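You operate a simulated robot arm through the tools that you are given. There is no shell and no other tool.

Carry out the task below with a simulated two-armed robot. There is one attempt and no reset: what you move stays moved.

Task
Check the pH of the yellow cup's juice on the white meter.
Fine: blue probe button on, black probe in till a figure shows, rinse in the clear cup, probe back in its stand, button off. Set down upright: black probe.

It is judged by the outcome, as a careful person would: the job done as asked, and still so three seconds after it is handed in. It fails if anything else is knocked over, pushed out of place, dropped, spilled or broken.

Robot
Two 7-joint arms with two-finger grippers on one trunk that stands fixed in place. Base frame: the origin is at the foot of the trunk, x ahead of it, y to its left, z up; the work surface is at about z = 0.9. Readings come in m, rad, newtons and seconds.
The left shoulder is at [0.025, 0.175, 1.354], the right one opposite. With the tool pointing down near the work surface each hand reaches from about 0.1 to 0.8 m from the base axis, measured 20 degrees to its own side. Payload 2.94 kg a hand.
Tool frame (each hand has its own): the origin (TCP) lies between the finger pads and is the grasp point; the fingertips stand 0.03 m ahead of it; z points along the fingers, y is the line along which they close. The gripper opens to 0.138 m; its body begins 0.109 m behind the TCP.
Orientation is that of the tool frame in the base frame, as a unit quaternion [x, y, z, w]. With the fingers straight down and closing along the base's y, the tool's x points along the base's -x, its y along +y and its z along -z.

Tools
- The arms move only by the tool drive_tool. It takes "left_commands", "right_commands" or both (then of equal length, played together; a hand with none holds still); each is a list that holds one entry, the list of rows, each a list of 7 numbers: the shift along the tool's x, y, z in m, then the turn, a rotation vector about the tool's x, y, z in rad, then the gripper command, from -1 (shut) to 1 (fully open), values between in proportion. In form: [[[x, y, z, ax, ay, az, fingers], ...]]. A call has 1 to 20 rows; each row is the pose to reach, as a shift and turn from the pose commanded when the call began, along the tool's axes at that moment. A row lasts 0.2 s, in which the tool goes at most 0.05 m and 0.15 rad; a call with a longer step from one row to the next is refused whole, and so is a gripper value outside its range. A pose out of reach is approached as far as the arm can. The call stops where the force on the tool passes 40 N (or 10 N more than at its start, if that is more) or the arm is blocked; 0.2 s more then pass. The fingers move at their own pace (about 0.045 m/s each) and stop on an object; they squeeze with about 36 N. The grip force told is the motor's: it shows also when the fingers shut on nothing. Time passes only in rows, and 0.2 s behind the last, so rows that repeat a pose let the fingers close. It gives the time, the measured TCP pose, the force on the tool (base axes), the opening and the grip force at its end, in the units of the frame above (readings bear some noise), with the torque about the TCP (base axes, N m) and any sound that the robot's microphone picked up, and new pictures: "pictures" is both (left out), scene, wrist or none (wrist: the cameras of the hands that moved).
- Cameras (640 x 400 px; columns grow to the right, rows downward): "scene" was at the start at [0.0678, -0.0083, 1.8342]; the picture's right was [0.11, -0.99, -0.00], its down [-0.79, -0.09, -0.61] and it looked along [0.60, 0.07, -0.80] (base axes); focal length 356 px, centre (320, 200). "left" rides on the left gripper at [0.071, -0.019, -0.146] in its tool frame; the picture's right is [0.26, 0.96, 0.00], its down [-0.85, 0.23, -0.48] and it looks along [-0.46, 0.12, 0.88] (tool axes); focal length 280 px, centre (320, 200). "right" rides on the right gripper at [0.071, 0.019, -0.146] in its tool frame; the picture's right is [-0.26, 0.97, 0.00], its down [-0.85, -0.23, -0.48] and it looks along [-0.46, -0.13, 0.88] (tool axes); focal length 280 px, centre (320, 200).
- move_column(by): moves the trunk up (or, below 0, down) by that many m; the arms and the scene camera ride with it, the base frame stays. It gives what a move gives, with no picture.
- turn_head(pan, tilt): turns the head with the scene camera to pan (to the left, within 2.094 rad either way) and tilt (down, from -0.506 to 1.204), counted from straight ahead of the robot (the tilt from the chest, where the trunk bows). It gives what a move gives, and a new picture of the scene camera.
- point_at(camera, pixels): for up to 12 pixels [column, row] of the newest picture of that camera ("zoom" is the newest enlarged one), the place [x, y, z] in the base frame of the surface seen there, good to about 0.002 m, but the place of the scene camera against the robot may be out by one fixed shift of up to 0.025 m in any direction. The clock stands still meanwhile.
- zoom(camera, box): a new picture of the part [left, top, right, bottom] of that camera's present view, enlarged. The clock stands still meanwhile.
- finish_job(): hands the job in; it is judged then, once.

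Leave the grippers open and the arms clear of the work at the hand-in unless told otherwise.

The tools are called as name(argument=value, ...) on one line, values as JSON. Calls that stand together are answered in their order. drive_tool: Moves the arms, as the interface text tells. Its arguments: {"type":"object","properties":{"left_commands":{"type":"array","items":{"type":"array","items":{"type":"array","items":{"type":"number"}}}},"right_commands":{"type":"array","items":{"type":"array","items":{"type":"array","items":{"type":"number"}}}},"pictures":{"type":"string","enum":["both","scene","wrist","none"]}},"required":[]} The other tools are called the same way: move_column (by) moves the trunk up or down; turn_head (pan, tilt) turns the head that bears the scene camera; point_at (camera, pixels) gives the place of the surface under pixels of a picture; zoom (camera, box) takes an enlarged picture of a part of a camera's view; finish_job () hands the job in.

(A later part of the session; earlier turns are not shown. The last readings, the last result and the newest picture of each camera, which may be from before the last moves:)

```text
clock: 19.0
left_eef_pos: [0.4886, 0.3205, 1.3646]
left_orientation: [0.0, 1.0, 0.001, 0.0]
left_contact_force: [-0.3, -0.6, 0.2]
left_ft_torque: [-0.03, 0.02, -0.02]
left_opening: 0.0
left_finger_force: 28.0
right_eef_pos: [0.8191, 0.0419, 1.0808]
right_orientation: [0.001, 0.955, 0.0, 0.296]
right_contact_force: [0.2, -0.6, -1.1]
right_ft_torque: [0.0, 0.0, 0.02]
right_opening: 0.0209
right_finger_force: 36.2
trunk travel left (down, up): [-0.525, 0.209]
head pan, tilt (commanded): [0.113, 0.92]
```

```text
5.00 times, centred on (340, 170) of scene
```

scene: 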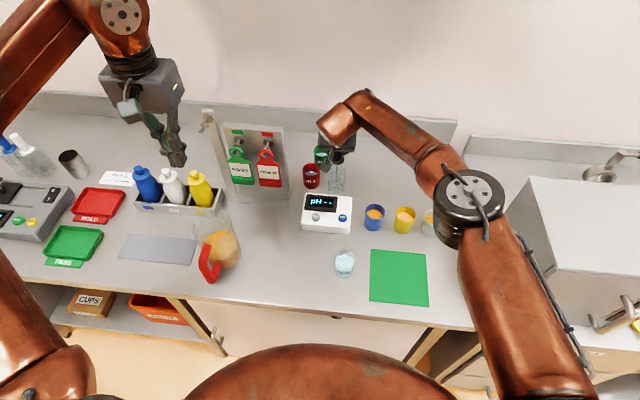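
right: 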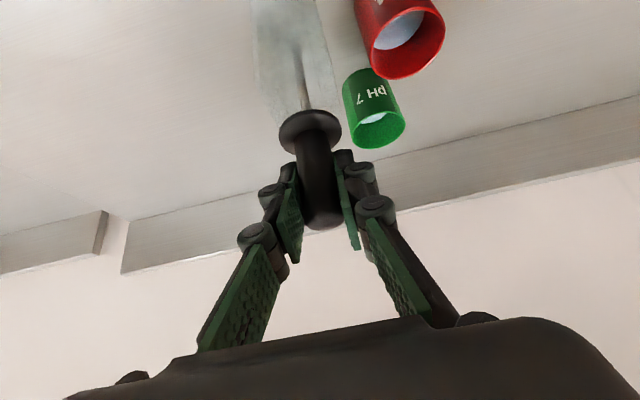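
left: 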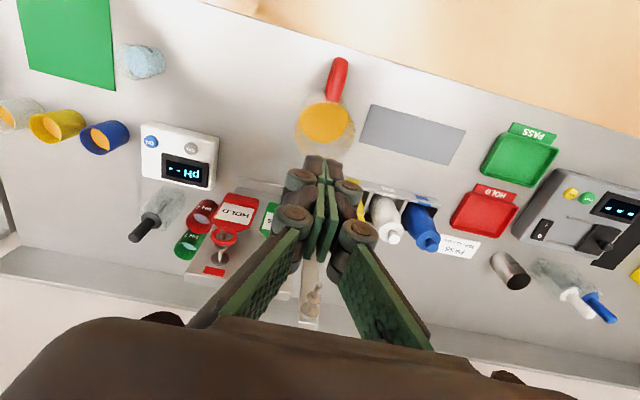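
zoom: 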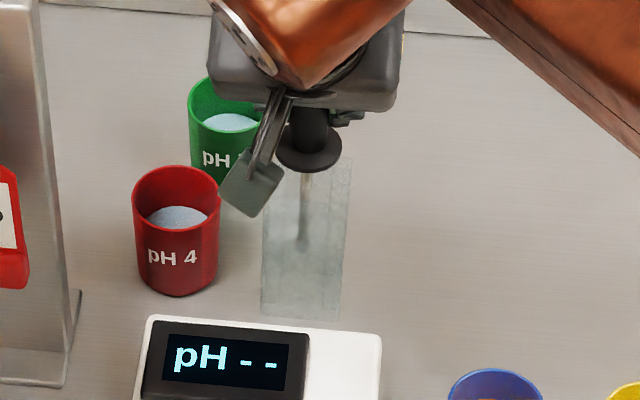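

The probe rises with the hand and the stand stays put. I'll lift another 10 cm.

drive_tool(right_commands=[[[-0.0113, 0, -0.0165, 0, 0, 0, -1], [-0.0226, 0, -0.033, 0, 0, 0, -1], [-0.0339, 0, -0.0495, 0, 0, 0, -1], [-0.0452, 0, -0.066, 0, 0, 0, -1], [-0.0565, 0, -0.0825, 0, 0, 0, -1], [-0.0565, 0, -0.0825, 0, 0, 0, -1]]], pictures="both")

zoom(camera="right", box=[220, 0, 430, 250])

zoom(camera="scene", box=[290, 100, 400, 210])

```text
clock: 20.4
left_eef_pos: [0.489, 0.32, 1.363]
left_orientation: [0.0, 1.0, 0.001, -0.001]
left_contact_force: [-0.4, -1.6, 0.4]
left_ft_torque: [0.01, 0.03, 0.03]
left_opening: 0.0004
left_finger_force: 28.4
right_eef_pos: [0.8189, 0.0428, 1.1818]
right_orientation: [0.0, 0.956, 0.001, 0.294]
right_contact_force: [-0.2, 0.1, -0.7]
right_ft_torque: [-0.01, 0.01, 0.0]
right_opening: 0.0208
right_finger_force: 36.4
trunk travel left (down, up): [-0.525, 0.209]
head pan, tilt (commanded): [0.113, 0.92]
```

scene: 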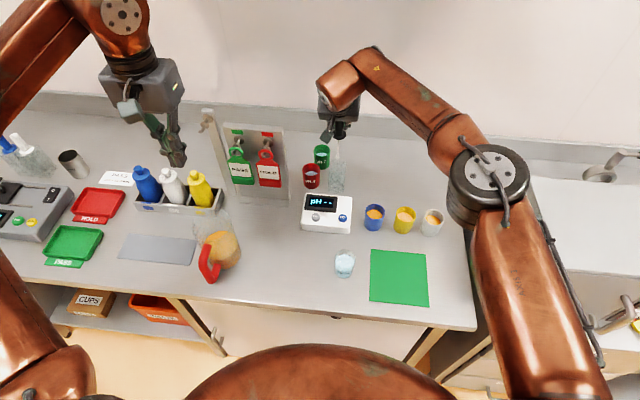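
right: 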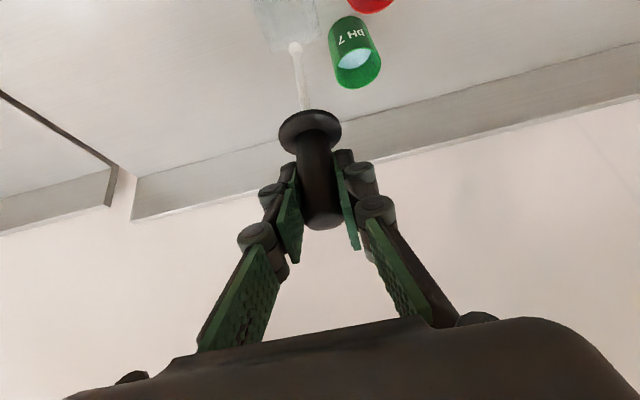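

```text
1.60 times, centred on (325, 125) of right
```

zoom: 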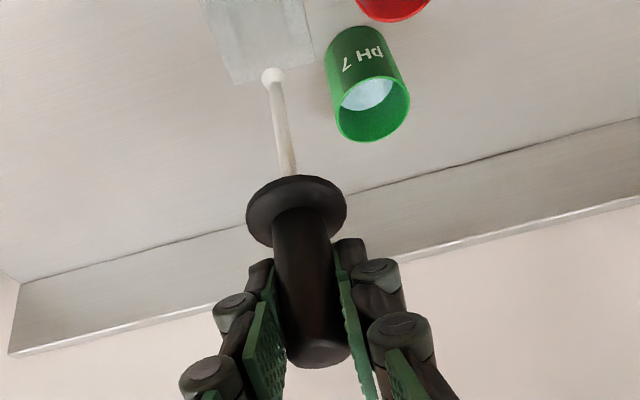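

```text
3.64 times, centred on (345, 155) of scene
```

zoom: 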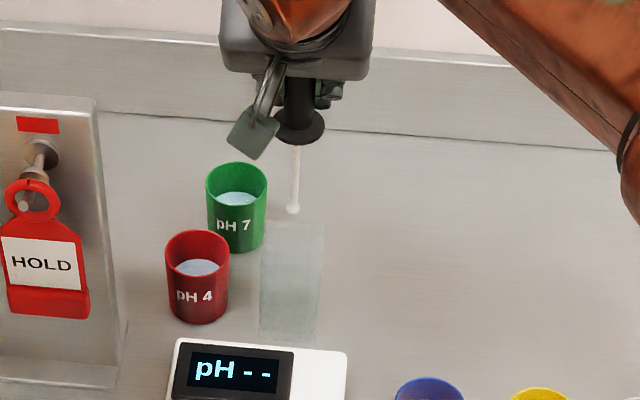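

The probe is out, and its bulb tip shows at (272,76) in the right enlarged view, since replaced by the scene one where it is at (293,209). I'll measure the tip, the collar, and the stand's top face (hole) from both cameras.

point_at(camera="zoom", pixels=[[293, 209], [295, 180], [296, 155], [298, 142], [290, 235], [270, 225], [320, 230], [262, 330], [315, 335]])

point_at(camera="right", pixels=[[295, 48], [298, 65], [301, 90], [304, 104], [310, 115], [281, 133], [340, 126], [290, 25]])

zoom(camera="scene", box=[310, 145, 360, 200])

```text
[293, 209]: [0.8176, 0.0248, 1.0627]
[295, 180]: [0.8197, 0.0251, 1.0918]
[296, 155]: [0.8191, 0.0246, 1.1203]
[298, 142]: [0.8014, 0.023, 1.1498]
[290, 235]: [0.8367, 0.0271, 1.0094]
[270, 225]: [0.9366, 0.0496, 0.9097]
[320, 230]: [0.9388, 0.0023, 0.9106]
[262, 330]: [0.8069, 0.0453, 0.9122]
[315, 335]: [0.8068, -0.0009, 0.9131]
```

```text
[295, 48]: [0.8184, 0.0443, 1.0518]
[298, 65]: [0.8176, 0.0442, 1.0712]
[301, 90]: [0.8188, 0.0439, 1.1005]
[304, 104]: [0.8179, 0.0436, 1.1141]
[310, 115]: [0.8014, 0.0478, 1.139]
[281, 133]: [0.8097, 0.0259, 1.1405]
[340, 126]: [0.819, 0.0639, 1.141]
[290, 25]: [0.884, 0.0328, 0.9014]
```

```text
7.27 times, centred on (335, 172) of scene
```

zoom: 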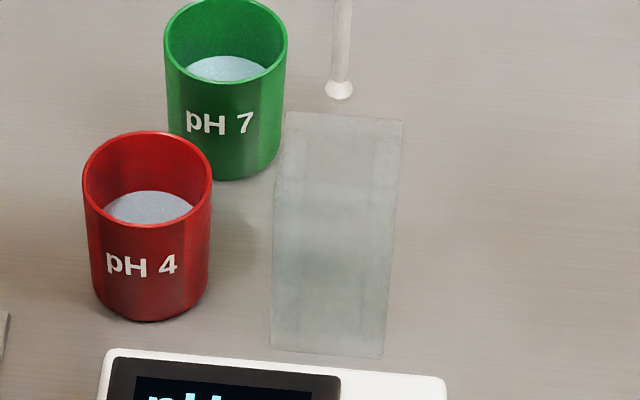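

The tip hangs 0.130 m below the TCP (tip z 1.052), clear of the cups' rims at 0.971. I'll carry the probe level to above the yellow cup, about (0.689, −0.174).

drive_tool(right_commands=[[[0.0134, -0.027, -0.0092, 0, 0, 0, -1], [0.0268, -0.054, -0.0184, 0, 0, 0, -1], [0.0402, -0.081, -0.0276, 0, 0, 0, -1], [0.0536, -0.108, -0.0368, 0, 0, 0, -1], [0.067, -0.135, -0.0459, 0, 0, 0, -1], [0.0804, -0.162, -0.0551, 0, 0, 0, -1], [0.0938, -0.189, -0.0643, 0, 0, 0, -1], [0.1072, -0.216, -0.0735, 0, 0, 0, -1], [0.1072, -0.216, -0.0735, 0, 0, 0, -1]]], pictures="both")

zoom(camera="scene", box=[340, 150, 460, 250])

zoom(camera="right", box=[200, 0, 420, 160])

```text
clock: 22.4
left_eef_pos: [0.4891, 0.3211, 1.3632]
left_orientation: [0.0, 1.0, -0.001, -0.001]
left_contact_force: [-0.6, -0.9, 0.4]
left_ft_torque: [-0.01, 0.0, 0.0]
left_opening: 0.0
left_finger_force: 28.3
right_eef_pos: [0.6895, -0.1748, 1.18]
right_orientation: [0.0, 0.956, 0.0, 0.295]
right_contact_force: [1.0, 0.6, -0.2]
right_ft_torque: [-0.02, 0.02, -0.04]
right_opening: 0.0214
right_finger_force: 36.3
trunk travel left (down, up): [-0.525, 0.209]
head pan, tilt (commanded): [0.113, 0.92]
```

scene: 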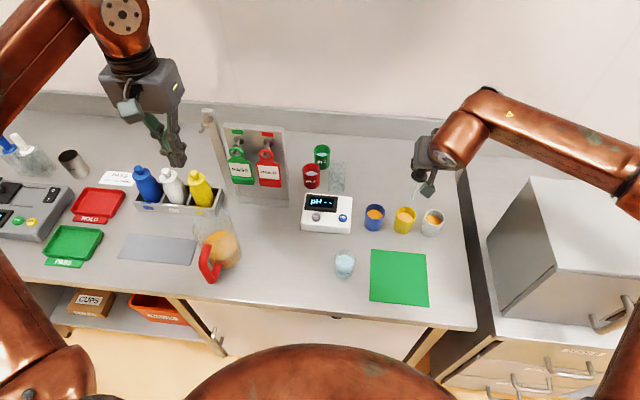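
right: 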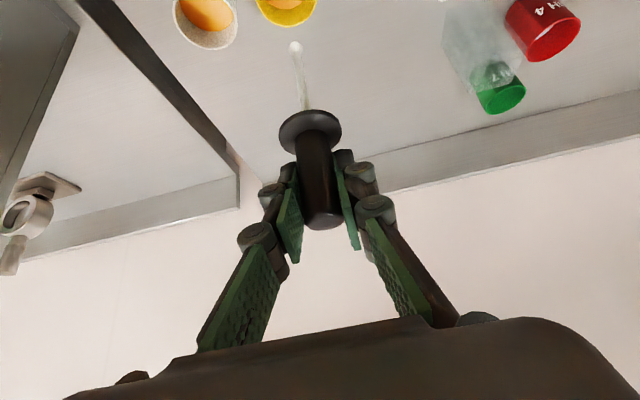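

```text
4.00 times, centred on (400, 200) of scene
```

zoom: 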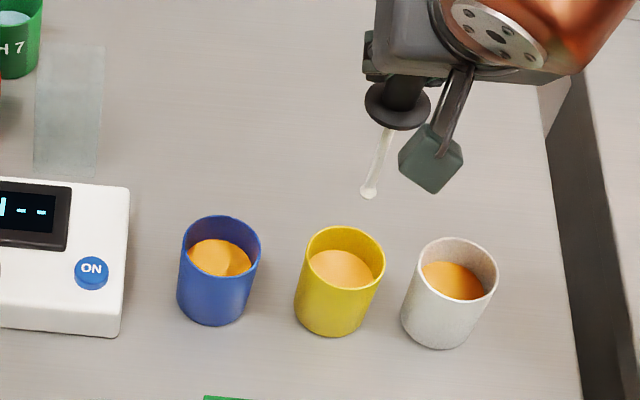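

```text
2.50 times, centred on (310, 80) of right
```

zoom: 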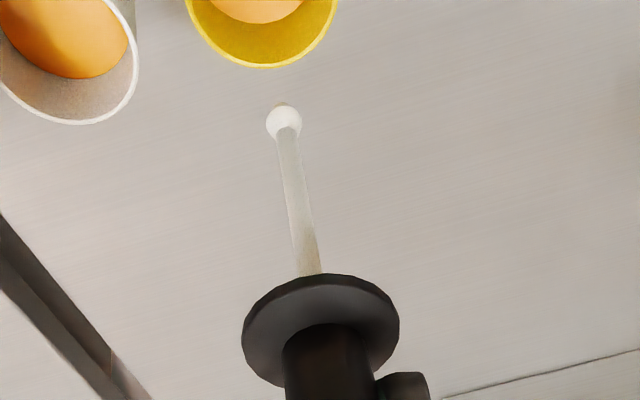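

The tip hangs above and beyond the yellow cup in view, as it should while raised. I'll measure the tip and the yellow cup's rim in the same scene camera to check they line up.

zoom(camera="scene", box=[380, 170, 440, 240])

```text
5.71 times, centred on (410, 205) of scene
```

zoom: 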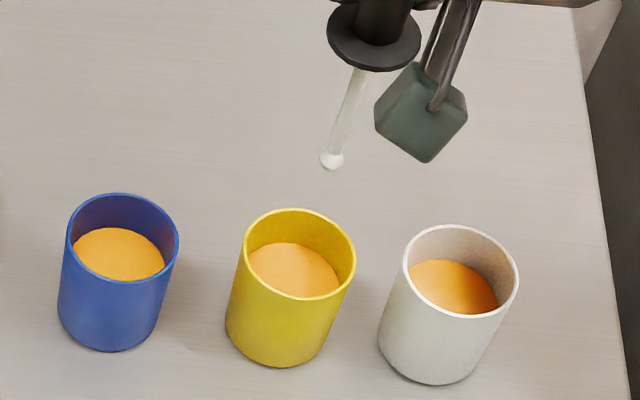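

point_at(camera="zoom", pixels=[[331, 160], [331, 155], [342, 125], [352, 90], [246, 252], [354, 262], [303, 210], [296, 298], [294, 268], [232, 330]])

```text
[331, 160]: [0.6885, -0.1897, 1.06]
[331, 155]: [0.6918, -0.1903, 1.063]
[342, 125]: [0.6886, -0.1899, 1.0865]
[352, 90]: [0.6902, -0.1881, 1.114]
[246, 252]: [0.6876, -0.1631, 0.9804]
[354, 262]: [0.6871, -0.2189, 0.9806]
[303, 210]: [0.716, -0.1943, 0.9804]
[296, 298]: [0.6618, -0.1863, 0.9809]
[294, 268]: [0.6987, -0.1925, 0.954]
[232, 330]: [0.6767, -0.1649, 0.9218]
```

The tip (0.690, −0.190 in the scene frame) and the rim centre (0.689, −0.191) agree within 1–2 mm. I'll lower the probe straight down 128 mm so the tip goes about 2 cm into the juice with the collar still above the rim.

drive_tool(right_commands=[[[0.0113, 0, 0.0165, 0, 0, 0, -1], [0.0226, 0, 0.033, 0, 0, 0, -1], [0.0339, 0, 0.0495, 0, 0, 0, -1], [0.0424, 0, 0.0619, 0, 0, 0, -1], [0.0509, 0, 0.0742, 0, 0, 0, -1], [0.0577, 0, 0.0841, 0, 0, 0, -1], [0.0633, 0, 0.0924, 0, 0, 0, -1], [0.0679, 0, 0.099, 0, 0, 0, -1], [0.0724, 0, 0.1056, 0, 0, 0, -1], [0.0724, 0, 0.1056, 0, 0, 0, -1]]], pictures="both")

zoom(camera="scene", box=[290, 150, 450, 250])

```text
clock: 24.6
left_eef_pos: [0.489, 0.3187, 1.363]
left_orientation: [0.0, 1.0, 0.0, 0.0]
left_contact_force: [-0.6, 0.6, 0.1]
left_ft_torque: [0.0, 0.0, -0.04]
left_opening: 0.0
left_finger_force: 28.7
right_eef_pos: [0.6897, -0.1753, 1.0537]
right_orientation: [0.0, 0.955, -0.001, 0.296]
right_contact_force: [-0.2, -0.1, -0.4]
right_ft_torque: [0.01, 0.01, -0.01]
right_opening: 0.0211
right_finger_force: 35.9
trunk travel left (down, up): [-0.525, 0.209]
head pan, tilt (commanded): [0.113, 0.92]
```

scene: 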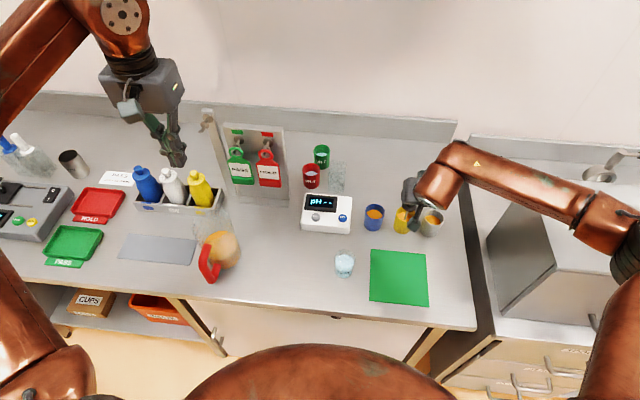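
right: 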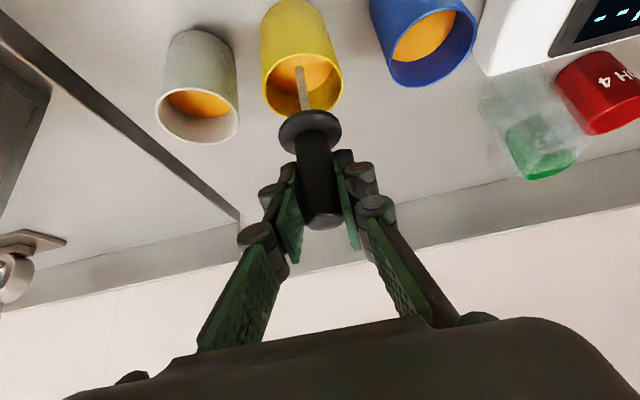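

```text
4.00 times, centred on (370, 200) of scene
```

zoom: 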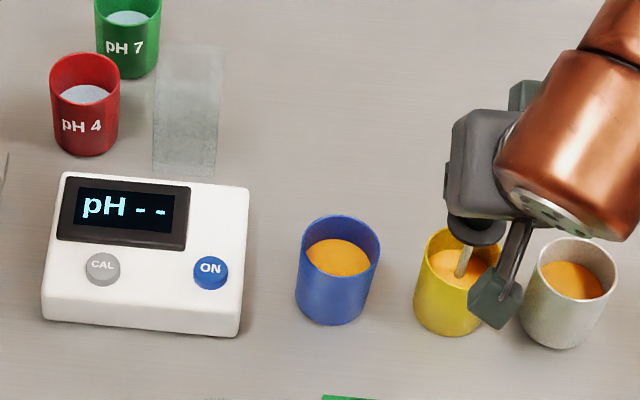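

The rod is in the orange juice and the display still shows "pH --". I'll hold still for about 3 seconds and look again.

drive_tool(right_commands=[[[0, 0, 0, 0, 0, 0, -1], [0, 0, 0, 0, 0, 0, -1], [0, 0, 0, 0, 0, 0, -1], [0, 0, 0, 0, 0, 0, -1], [0, 0, 0, 0, 0, 0, -1], [0, 0, 0, 0, 0, 0, -1], [0, 0, 0, 0, 0, 0, -1], [0, 0, 0, 0, 0, 0, -1], [0, 0, 0, 0, 0, 0, -1], [0, 0, 0, 0, 0, 0, -1], [0, 0, 0, 0, 0, 0, -1], [0, 0, 0, 0, 0, 0, -1], [0, 0, 0, 0, 0, 0, -1], [0, 0, 0, 0, 0, 0, -1], [0, 0, 0, 0, 0, 0, -1]]], pictures="scene")

zoom(camera="scene", box=[290, 150, 450, 250])

```text
clock: 27.8
left_eef_pos: [0.4885, 0.3203, 1.3634]
left_orientation: [0.0, 1.0, 0.001, 0.0]
left_contact_force: [0.0, -0.4, 0.2]
left_ft_torque: [0.02, 0.01, -0.02]
left_opening: 0.0
left_finger_force: 28.5
right_eef_pos: [0.6883, -0.1743, 1.0535]
right_orientation: [0.0, 0.955, 0.001, 0.295]
right_contact_force: [-0.1, 0.1, -0.2]
right_ft_torque: [-0.01, -0.01, 0.01]
right_opening: 0.0211
right_finger_force: 36.1
trunk travel left (down, up): [-0.525, 0.209]
head pan, tilt (commanded): [0.113, 0.92]
```

scene: 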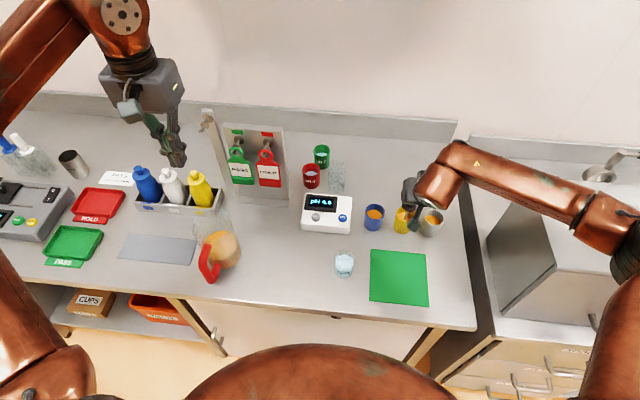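

```text
4.00 times, centred on (370, 200) of scene
```

zoom: 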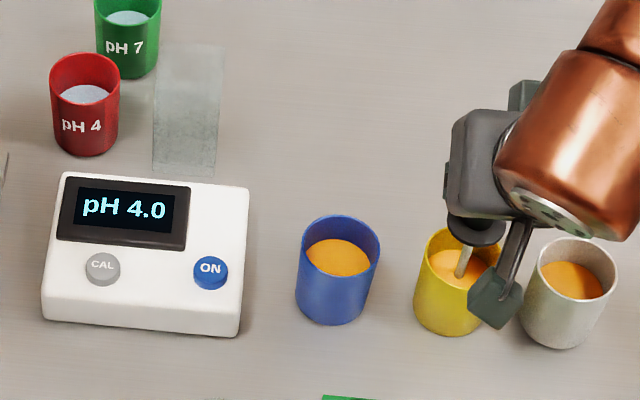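

The display reads **pH 4.0**, so the juice's figure is in. I'll lift straight up the same 128 mm, with no sideways motion until the tip is clear of the rim.

drive_tool(right_commands=[[[0, 0, 0, 0, 0, 0, -1], [0, 0, 0, 0, 0, 0, -1], [0, 0, 0, 0, 0, 0, -1], [-0.0057, 0, -0.0083, 0, 0, 0, -1], [-0.0113, 0, -0.0165, 0, 0, 0, -1], [-0.0182, 0, -0.0265, 0, 0, 0, -1], [-0.0271, 0, -0.0396, 0, 0, 0, -1], [-0.0384, 0, -0.0561, 0, 0, 0, -1], [-0.0498, 0, -0.0726, 0, 0, 0, -1], [-0.0611, 0, -0.0891, 0, 0, 0, -1], [-0.0724, 0, -0.1056, 0, 0, 0, -1], [-0.0724, 0, -0.1056, 0, 0, 0, -1], [-0.0724, 0, -0.1056, 0, 0, 0, -1]]], pictures="both")

zoom(camera="scene", box=[290, 150, 450, 250])

```text
clock: 30.6
left_eef_pos: [0.4886, 0.3198, 1.3639]
left_orientation: [-0.001, 1.0, 0.0, 0.0]
left_contact_force: [-0.1, -0.6, 0.9]
left_ft_torque: [0.04, 0.0, -0.01]
left_opening: 0.0001
left_finger_force: 28.1
right_eef_pos: [0.6883, -0.1748, 1.1815]
right_orientation: [0.0, 0.955, 0.0, 0.296]
right_contact_force: [0.4, 0.1, -1.0]
right_ft_torque: [-0.02, -0.02, 0.03]
right_opening: 0.0213
right_finger_force: 36.1
trunk travel left (down, up): [-0.525, 0.209]
head pan, tilt (commanded): [0.113, 0.92]
```

scene: 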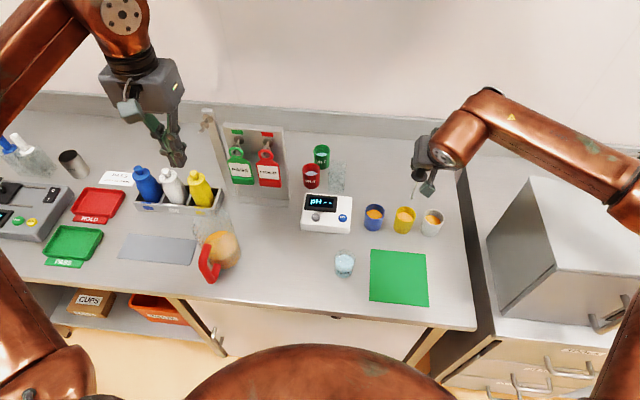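
right: 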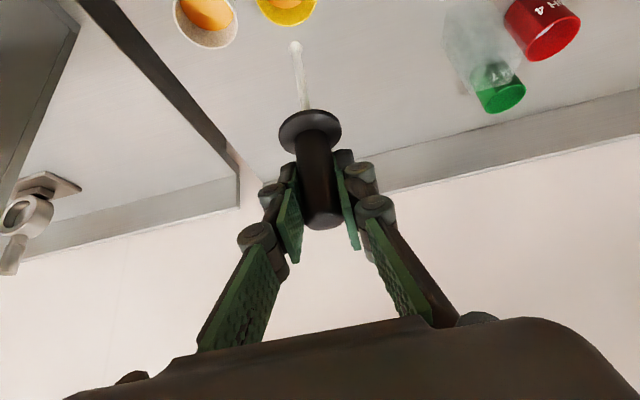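

```text
4.00 times, centred on (370, 200) of scene
```

zoom: 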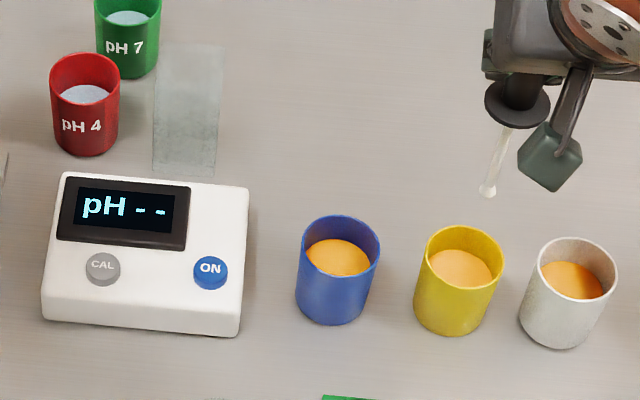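

The probe is out, the cups are undisturbed, and the display is back to "pH --". I'll carry it level to above the clear water cup, TCP near (0.527, −0.008).

drive_tool(right_commands=[[[0.0167, 0.0209, -0.0115, 0, 0, 0, -1], [0.0334, 0.0418, -0.0229, 0, 0, 0, -1], [0.0501, 0.0626, -0.0344, 0, 0, 0, -1], [0.0668, 0.0835, -0.0458, 0, 0, 0, -1], [0.0835, 0.1044, -0.0573, 0, 0, 0, -1], [0.1002, 0.1253, -0.0687, 0, 0, 0, -1], [0.1169, 0.1461, -0.0802, 0, 0, 0, -1], [0.1336, 0.167, -0.0916, 0, 0, 0, -1], [0.1336, 0.167, -0.0916, 0, 0, 0, -1]]], pictures="both")

zoom(camera="scene", box=[310, 210, 390, 290])

```text
clock: 32.6
left_eef_pos: [0.4889, 0.3177, 1.3631]
left_orientation: [-0.001, 1.0, 0.0, -0.001]
left_contact_force: [-0.5, -0.5, -0.2]
left_ft_torque: [0.07, 0.02, 0.01]
left_opening: 0.0001
left_finger_force: 28.3
right_eef_pos: [0.5275, -0.009, 1.1823]
right_orientation: [0.001, 0.955, 0.001, 0.296]
right_contact_force: [0.3, -0.2, -0.6]
right_ft_torque: [0.01, 0.0, 0.0]
right_opening: 0.0212
right_finger_force: 35.7
trunk travel left (down, up): [-0.525, 0.209]
head pan, tilt (commanded): [0.113, 0.92]
```

scene: 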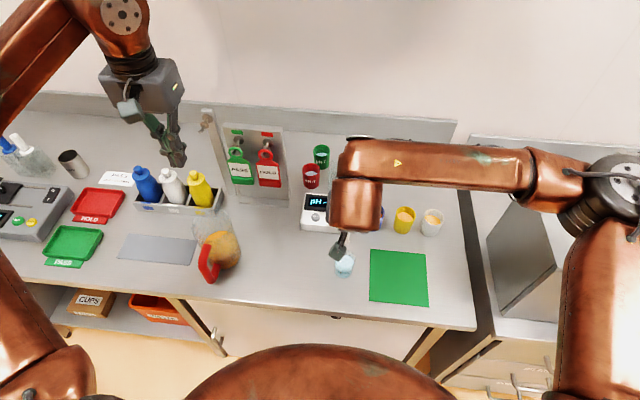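
right: 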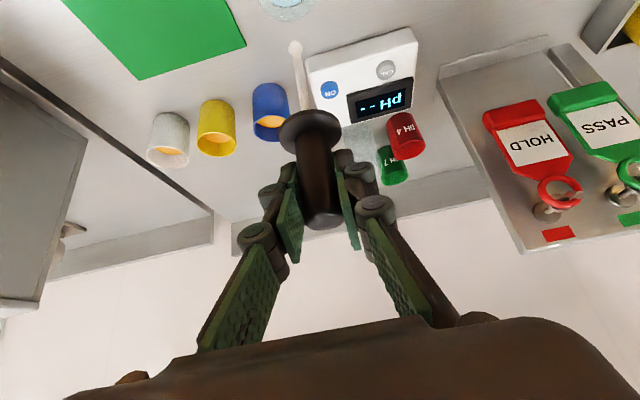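

```text
5.00 times, centred on (350, 250) of scene
```

zoom: 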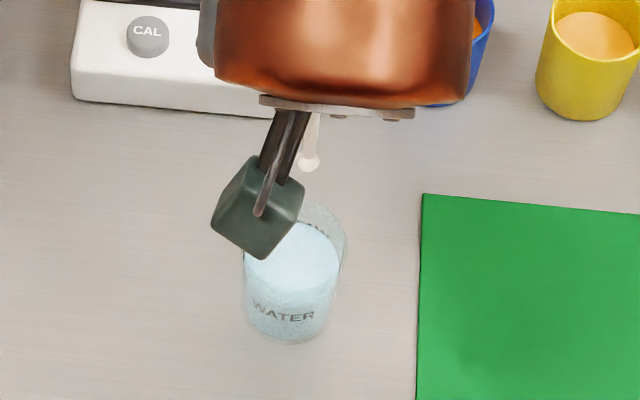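

The tip shows at (310,163) in the enlarged view, above the clear cup. I'll measure the tip and the water in the scene frame to check alignment.

point_at(camera="zoom", pixels=[[309, 163], [309, 158], [312, 145], [313, 130], [300, 250], [325, 240], [338, 255], [250, 270], [310, 228], [287, 290]])

point_at(camera="right", pixels=[[295, 47], [298, 65], [288, 3], [270, 3], [306, 3], [290, 12]])

```text
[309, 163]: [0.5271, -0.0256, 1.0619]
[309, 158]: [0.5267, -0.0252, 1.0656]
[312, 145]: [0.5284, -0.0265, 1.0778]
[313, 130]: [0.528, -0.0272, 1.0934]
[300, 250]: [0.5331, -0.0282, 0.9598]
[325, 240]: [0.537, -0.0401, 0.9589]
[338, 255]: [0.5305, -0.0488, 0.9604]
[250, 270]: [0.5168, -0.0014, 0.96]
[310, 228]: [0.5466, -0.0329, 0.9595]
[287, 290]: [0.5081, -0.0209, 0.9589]
```

```text
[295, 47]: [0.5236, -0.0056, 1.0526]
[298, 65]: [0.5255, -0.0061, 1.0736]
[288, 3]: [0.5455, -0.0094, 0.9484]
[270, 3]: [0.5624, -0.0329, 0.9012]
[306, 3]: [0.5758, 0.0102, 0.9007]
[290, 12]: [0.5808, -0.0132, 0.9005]
```

The tip is within about 2.5 mm of the water's centre. I'll lower it 128 mm with a +2 mm y correction, hold, and do a small up-and-down rinse.

drive_tool(right_commands=[[[0.0113, 0.002, 0.0165, 0, 0, 0, -1], [0.0226, 0.002, 0.033, 0, 0, 0, -1], [0.0339, 0.002, 0.0495, 0, 0, 0, -1], [0.0424, 0.002, 0.0619, 0, 0, 0, -1], [0.0509, 0.002, 0.0742, 0, 0, 0, -1], [0.0577, 0.002, 0.0841, 0, 0, 0, -1], [0.0633, 0.002, 0.0924, 0, 0, 0, -1], [0.0679, 0.002, 0.099, 0, 0, 0, -1], [0.0724, 0.002, 0.1056, 0, 0, 0, -1], [0.0724, 0.002, 0.1056, 0, 0, 0, -1], [0.0724, 0.002, 0.1056, 0, 0, 0, -1], [0.0724, 0.002, 0.1056, 0, 0, 0, -1]]], pictures="both")

zoom(camera="right", box=[200, 0, 420, 160])

zoom(camera="scene", box=[290, 180, 410, 290])

```text
clock: 35.2
left_eef_pos: [0.4893, 0.3198, 1.3635]
left_orientation: [0.0, 1.0, 0.0, -0.001]
left_contact_force: [-0.1, 0.3, 0.1]
left_ft_torque: [-0.01, -0.01, -0.02]
left_opening: 0.0
left_finger_force: 28.2
right_eef_pos: [0.5259, -0.0064, 1.0529]
right_orientation: [0.0, 0.955, 0.0, 0.296]
right_contact_force: [-0.1, 0.1, -0.5]
right_ft_torque: [0.0, 0.0, 0.02]
right_opening: 0.0209
right_finger_force: 35.9
trunk travel left (down, up): [-0.525, 0.209]
head pan, tilt (commanded): [0.113, 0.92]
```

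scene: 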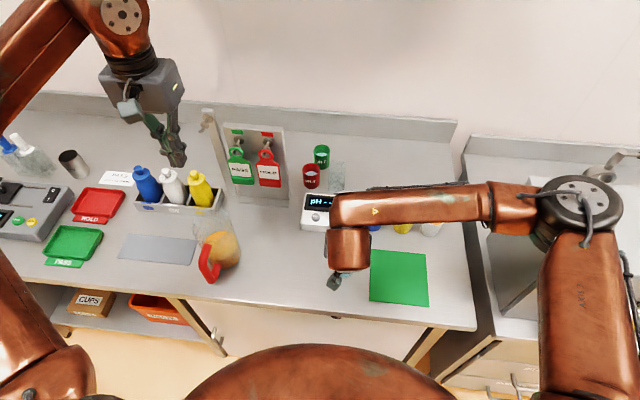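
right: 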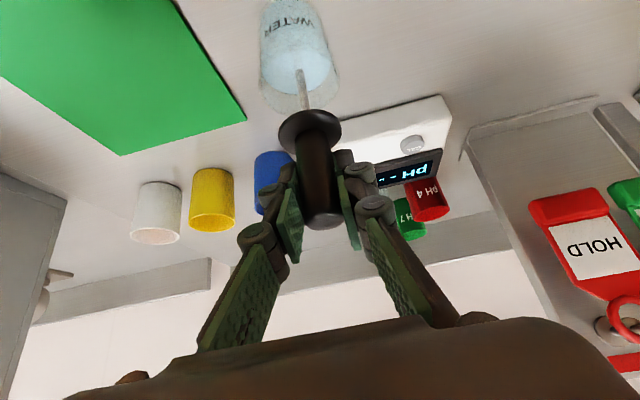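

```text
2.50 times, centred on (310, 80) of right
```

zoom: 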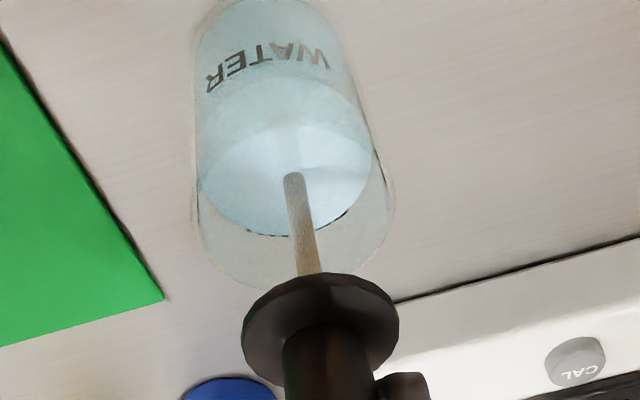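

```text
3.64 times, centred on (350, 235) of scene
```

zoom: 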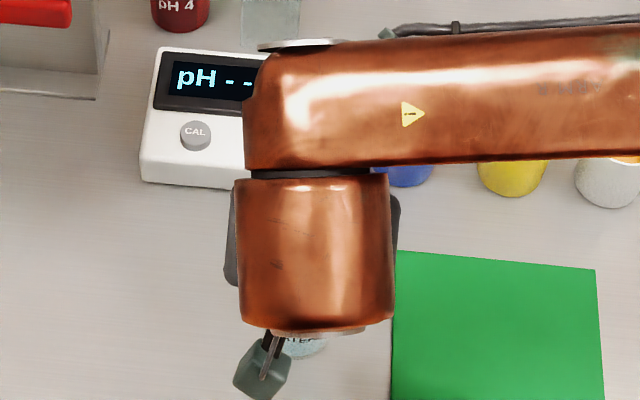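

The rod is in the water near the middle of the cup, with the bulb submerged. I'll dunk it gently twice (12 mm strokes, bulb staying in the water), hold about 3 s, then lift straight out.

drive_tool(right_commands=[[[0, 0, 0, 0, 0, 0, -1], [-0.0034, 0, -0.005, 0, 0, 0, -1], [-0.0068, 0, -0.0099, 0, 0, 0, -1], [-0.0034, 0, -0.005, 0, 0, 0, -1], [0, 0, 0, 0, 0, 0, -1], [0, 0.003, 0, 0, 0, 0, -1], [0, 0, 0, 0, 0, 0, -1], [0, -0.003, 0, 0, 0, 0, -1], [0, 0, 0, 0, 0, 0, -1], [-0.0034, 0, -0.005, 0, 0, 0, -1], [-0.0068, 0, -0.0099, 0, 0, 0, -1], [-0.0034, 0, -0.005, 0, 0, 0, -1], [0, 0, 0, 0, 0, 0, -1], [0, 0, 0, 0, 0, 0, -1], [0, 0, 0, 0, 0, 0, -1], [0, 0, 0, 0, 0, 0, -1], [0, 0, 0, 0, 0, 0, -1]]], pictures="wrist")

drive_tool(right_commands=[[[-0.0057, 0, -0.0083, 0, 0, 0, -1], [-0.0113, 0, -0.0165, 0, 0, 0, -1], [-0.0182, 0, -0.0265, 0, 0, 0, -1], [-0.0271, 0, -0.0396, 0, 0, 0, -1], [-0.0384, 0, -0.0561, 0, 0, 0, -1], [-0.0498, 0, -0.0726, 0, 0, 0, -1], [-0.0611, 0, -0.0891, 0, 0, 0, -1], [-0.0724, 0, -0.1056, 0, 0, 0, -1], [-0.0724, 0, -0.1056, 0, 0, 0, -1], [-0.0724, 0, -0.1056, 0, 0, 0, -1]]], pictures="both")

```text
clock: 38.8
left_eef_pos: [0.4885, 0.3202, 1.3628]
left_orientation: [0.001, 1.0, 0.001, 0.0]
left_contact_force: [-0.1, -0.2, -1.0]
left_ft_torque: [0.01, -0.04, -0.02]
left_opening: 0.0003
left_finger_force: 27.7
right_eef_pos: [0.5272, -0.0056, 1.0533]
right_orientation: [0.0, 0.955, 0.0, 0.295]
right_contact_force: [0.0, 0.0, -0.8]
right_ft_torque: [-0.03, -0.01, 0.02]
right_opening: 0.0211
right_finger_force: 35.7
trunk travel left (down, up): [-0.525, 0.209]
head pan, tilt (commanded): [0.113, 0.92]
```

right: 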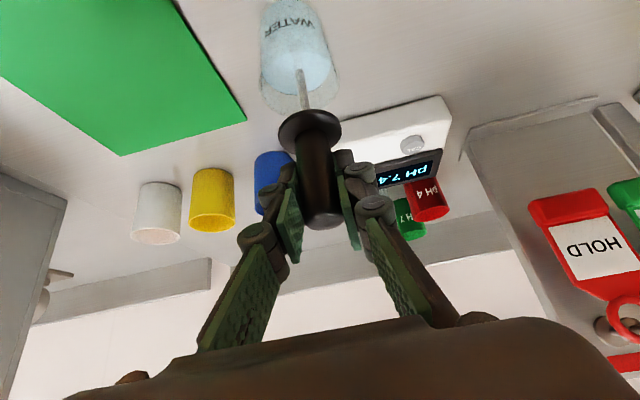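

```text
clock: 41.0
left_eef_pos: [0.488, 0.3197, 1.3624]
left_orientation: [0.001, 1.0, 0.0, 0.0]
left_contact_force: [0.0, -0.3, 0.9]
left_ft_torque: [0.0, -0.01, -0.02]
left_opening: 0.0001
left_finger_force: 28.6
right_eef_pos: [0.5276, -0.0046, 1.1798]
right_orientation: [0.0, 0.955, 0.0, 0.296]
right_contact_force: [0.0, -0.4, -0.3]
right_ft_torque: [0.03, 0.0, 0.0]
right_opening: 0.0211
right_finger_force: 35.7
trunk travel left (down, up): [-0.525, 0.209]
head pan, tilt (commanded): [0.113, 0.92]
```

scene: 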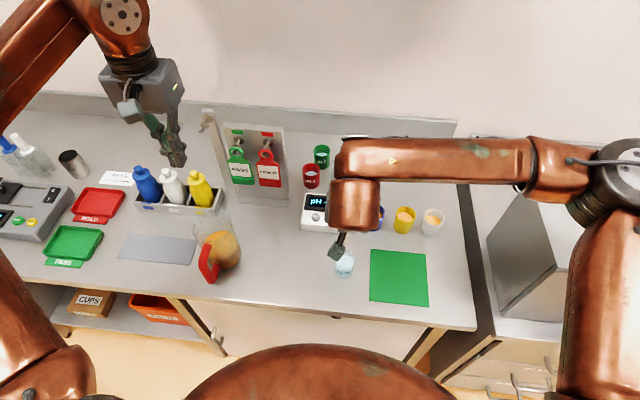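
right: 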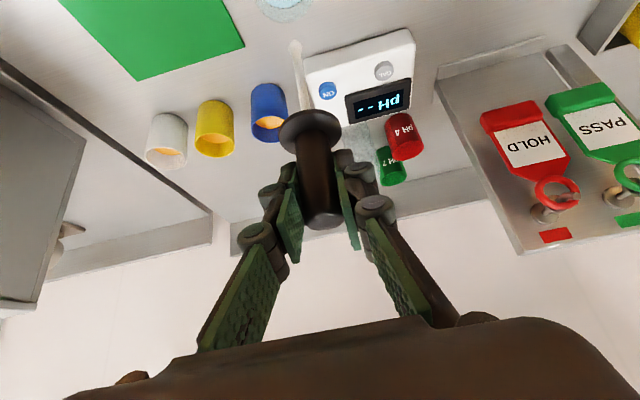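

The rinse is done: the meter briefly showed 7.4 in the water and is back to "pH --" with the probe out. Now I'll carry the probe back over its stand, going round the meter through the gap beside it, to the exact spot I lifted from.

drive_tool(right_commands=[[[-0.0263, -0.0049, 0.018, 0, 0, 0, -1], [-0.0526, -0.0099, 0.036, 0, 0, 0, -1], [-0.0789, -0.0148, 0.054, 0, 0, 0, -1], [-0.1051, -0.0197, 0.072, 0, 0, 0, -1], [-0.1314, -0.0246, 0.09, 0, 0, 0, -1], [-0.1577, -0.0296, 0.108, 0, 0, 0, -1], [-0.184, -0.0345, 0.126, 0, 0, 0, -1], [-0.1982, -0.0141, 0.1358, 0, 0, 0, -1], [-0.2124, 0.0063, 0.1456, 0, 0, 0, -1], [-0.2266, 0.0266, 0.1553, 0, 0, 0, -1], [-0.2408, 0.047, 0.1651, 0, 0, 0, -1], [-0.2408, 0.047, 0.1651, 0, 0, 0, -1], [-0.2408, 0.047, 0.1651, 0, 0, 0, -1], [-0.2408, 0.047, 0.1651, 0, 0, 0, -1]]], pictures="both")

zoom(camera="scene", box=[290, 100, 400, 210])

zoom(camera="right", box=[220, 0, 400, 130])

```text
clock: 44.0
left_eef_pos: [0.4891, 0.3204, 1.3636]
left_orientation: [0.0, 1.0, -0.001, -0.001]
left_contact_force: [-0.1, -0.1, 0.2]
left_ft_torque: [-0.01, 0.0, -0.01]
left_opening: 0.0002
left_finger_force: 28.4
right_eef_pos: [0.8208, 0.0425, 1.1791]
right_orientation: [0.0, 0.956, -0.001, 0.295]
right_contact_force: [-0.5, 0.1, -0.3]
right_ft_torque: [0.02, 0.01, 0.02]
right_opening: 0.0211
right_finger_force: 36.2
trunk travel left (down, up): [-0.525, 0.209]
head pan, tilt (commanded): [0.113, 0.92]
```

scene: 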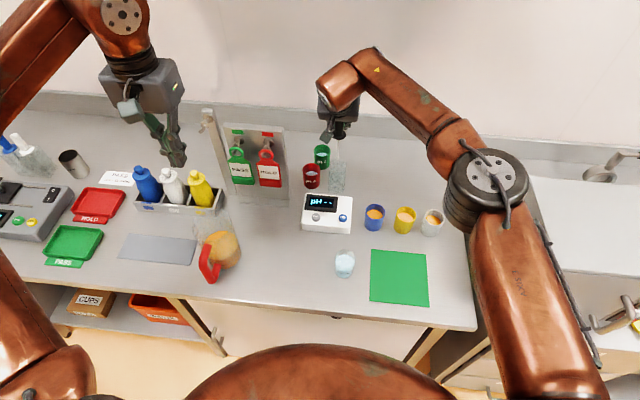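
right: 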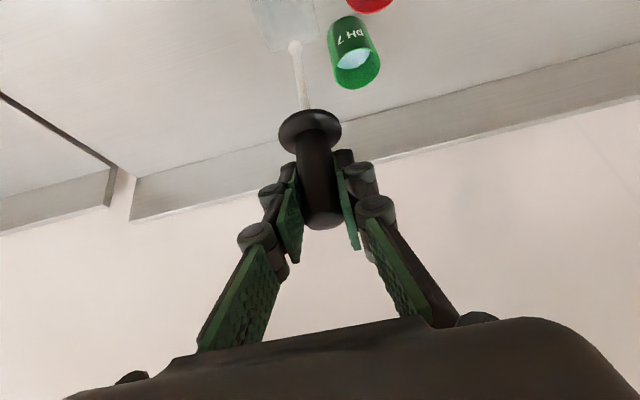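

```text
3.64 times, centred on (345, 155) of scene
```

zoom: 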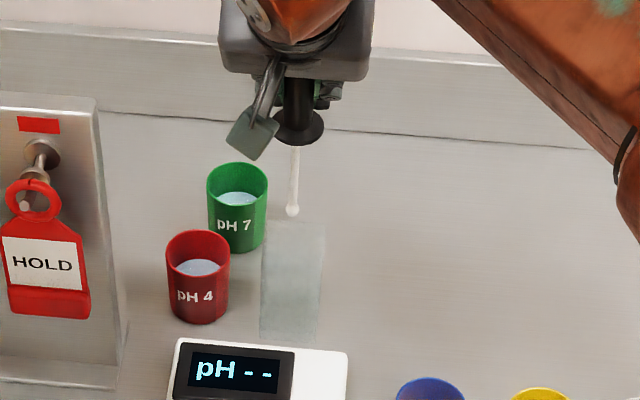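

```text
3.08 times, centred on (310, 65) of right
```

zoom: 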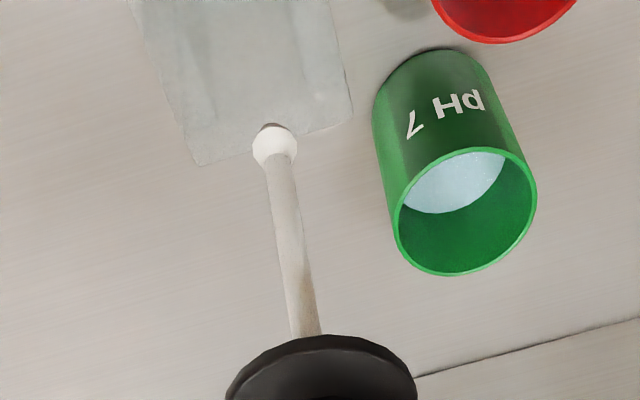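

The probe is back over the stand in the same picture position as when lifted (tip at (293,210) versus (293,209) earlier). I'll descend 4 cm to bring the tip just above the stand's top and check.

drive_tool(right_commands=[[[0.0057, 0, 0.0083, 0, 0, 0, -1], [0.0113, 0, 0.0165, 0, 0, 0, -1], [0.017, 0, 0.0248, 0, 0, 0, -1], [0.0226, 0, 0.033, 0, 0, 0, -1], [0.0226, 0, 0.033, 0, 0, 0, -1], [0.0226, 0, 0.033, 0, 0, 0, -1]]], pictures="both")

zoom(camera="right", box=[220, 0, 400, 130])

zoom(camera="scene", box=[310, 130, 370, 200])

```text
clock: 45.4
left_eef_pos: [0.4875, 0.3195, 1.3623]
left_orientation: [-0.001, 1.0, 0.0, 0.0]
left_contact_force: [0.1, -0.1, -0.4]
left_ft_torque: [0.0, 0.01, -0.02]
left_opening: 0.0
left_finger_force: 28.5
right_eef_pos: [0.8195, 0.042, 1.1406]
right_orientation: [-0.001, 0.955, 0.001, 0.296]
right_contact_force: [-0.9, 0.3, -0.1]
right_ft_torque: [0.02, 0.01, 0.01]
right_opening: 0.0212
right_finger_force: 35.9
trunk travel left (down, up): [-0.525, 0.209]
head pan, tilt (commanded): [0.113, 0.92]
```

scene: 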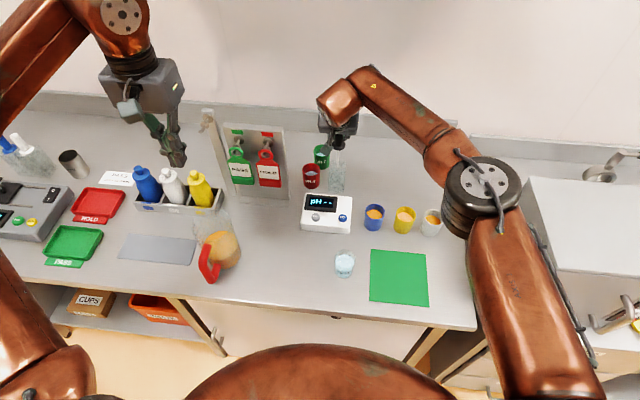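
right: 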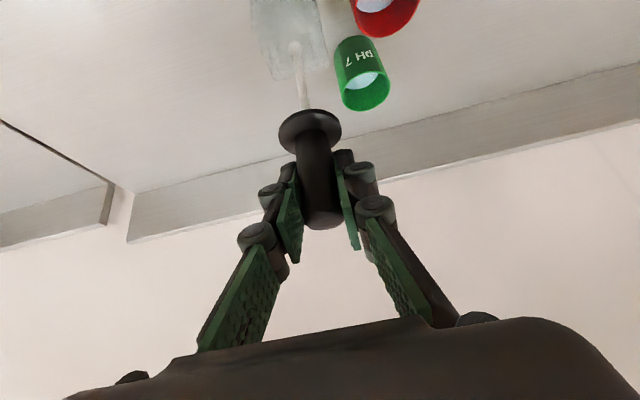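

```text
3.08 times, centred on (310, 65) of right
```

zoom: 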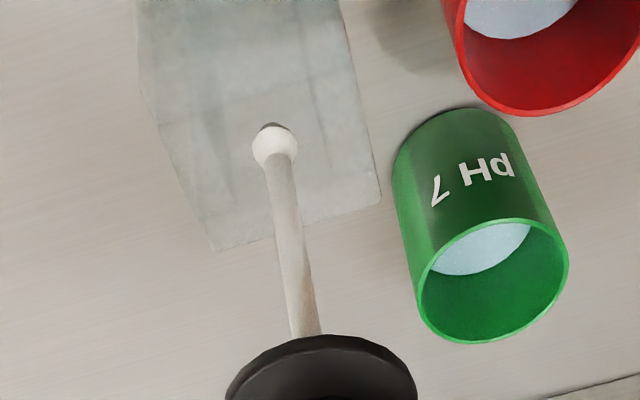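

```text
5.71 times, centred on (340, 165) of scene
```

zoom: 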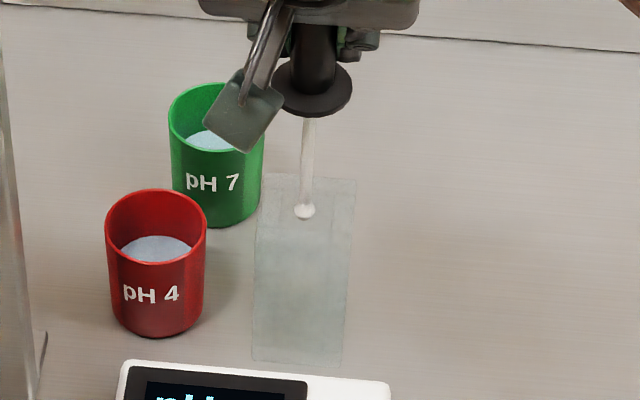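

The tip is 1 cm above the stand's top, over its middle. I'll lower slowly 2 cm and check forces and that the stand stays put.

drive_tool(right_commands=[[[0.0028, 0, 0.0041, 0, 0, 0, -1], [0.0057, 0, 0.0083, 0, 0, 0, -1], [0.0074, 0, 0.0107, 0, 0, 0, -1], [0.0091, 0, 0.0132, 0, 0, 0, -1], [0.0113, 0, 0.0165, 0, 0, 0, -1]]], pictures="both")

zoom(camera="right", box=[220, 0, 400, 130])

zoom(camera="scene", box=[310, 130, 370, 200])

```text
clock: 46.6
left_eef_pos: [0.4881, 0.3204, 1.3623]
left_orientation: [0.001, 1.0, 0.001, 0.0]
left_contact_force: [0.2, 1.2, 0.9]
left_ft_torque: [-0.01, 0.01, 0.03]
left_opening: 0.0002
left_finger_force: 28.2
right_eef_pos: [0.8178, 0.0413, 1.1212]
right_orientation: [0.0, 0.955, 0.001, 0.295]
right_contact_force: [-0.7, 0.3, 0.0]
right_ft_torque: [0.03, 0.03, 0.02]
right_opening: 0.0212
right_finger_force: 36.3
trunk travel left (down, up): [-0.525, 0.209]
head pan, tilt (commanded): [0.113, 0.92]
```

scene: 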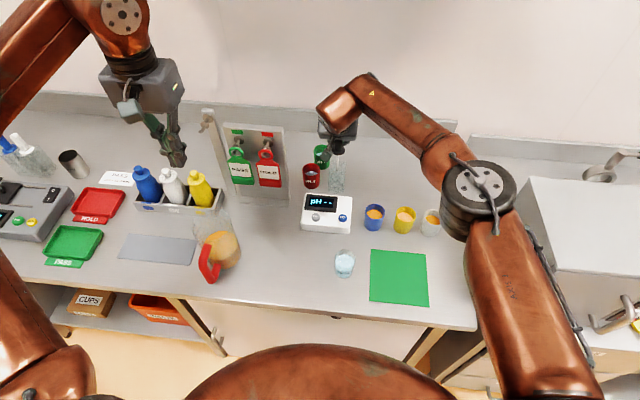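
right: 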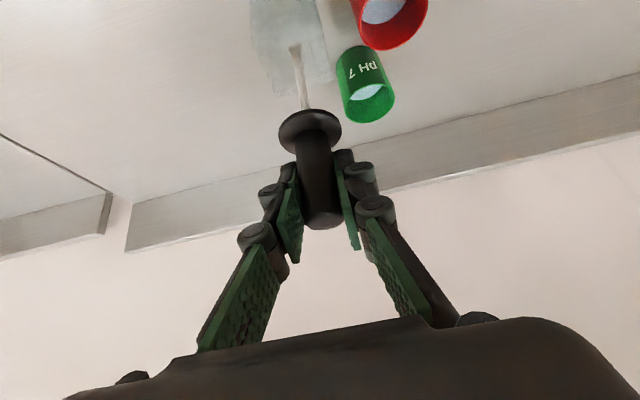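

```text
3.08 times, centred on (310, 65) of right
```

zoom: 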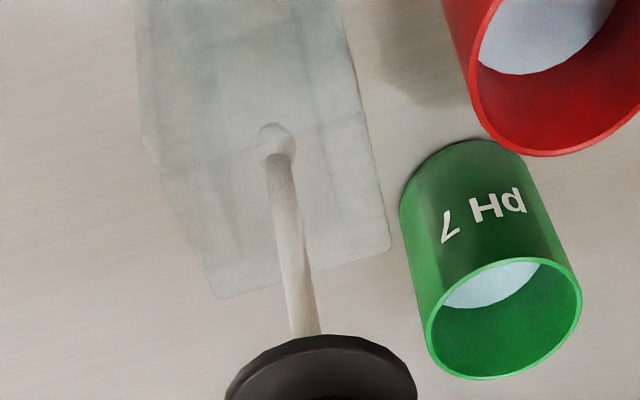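

```text
5.71 times, centred on (340, 165) of scene
```

zoom: 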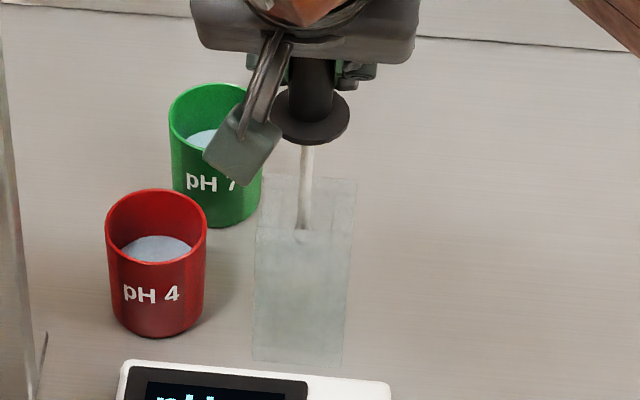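

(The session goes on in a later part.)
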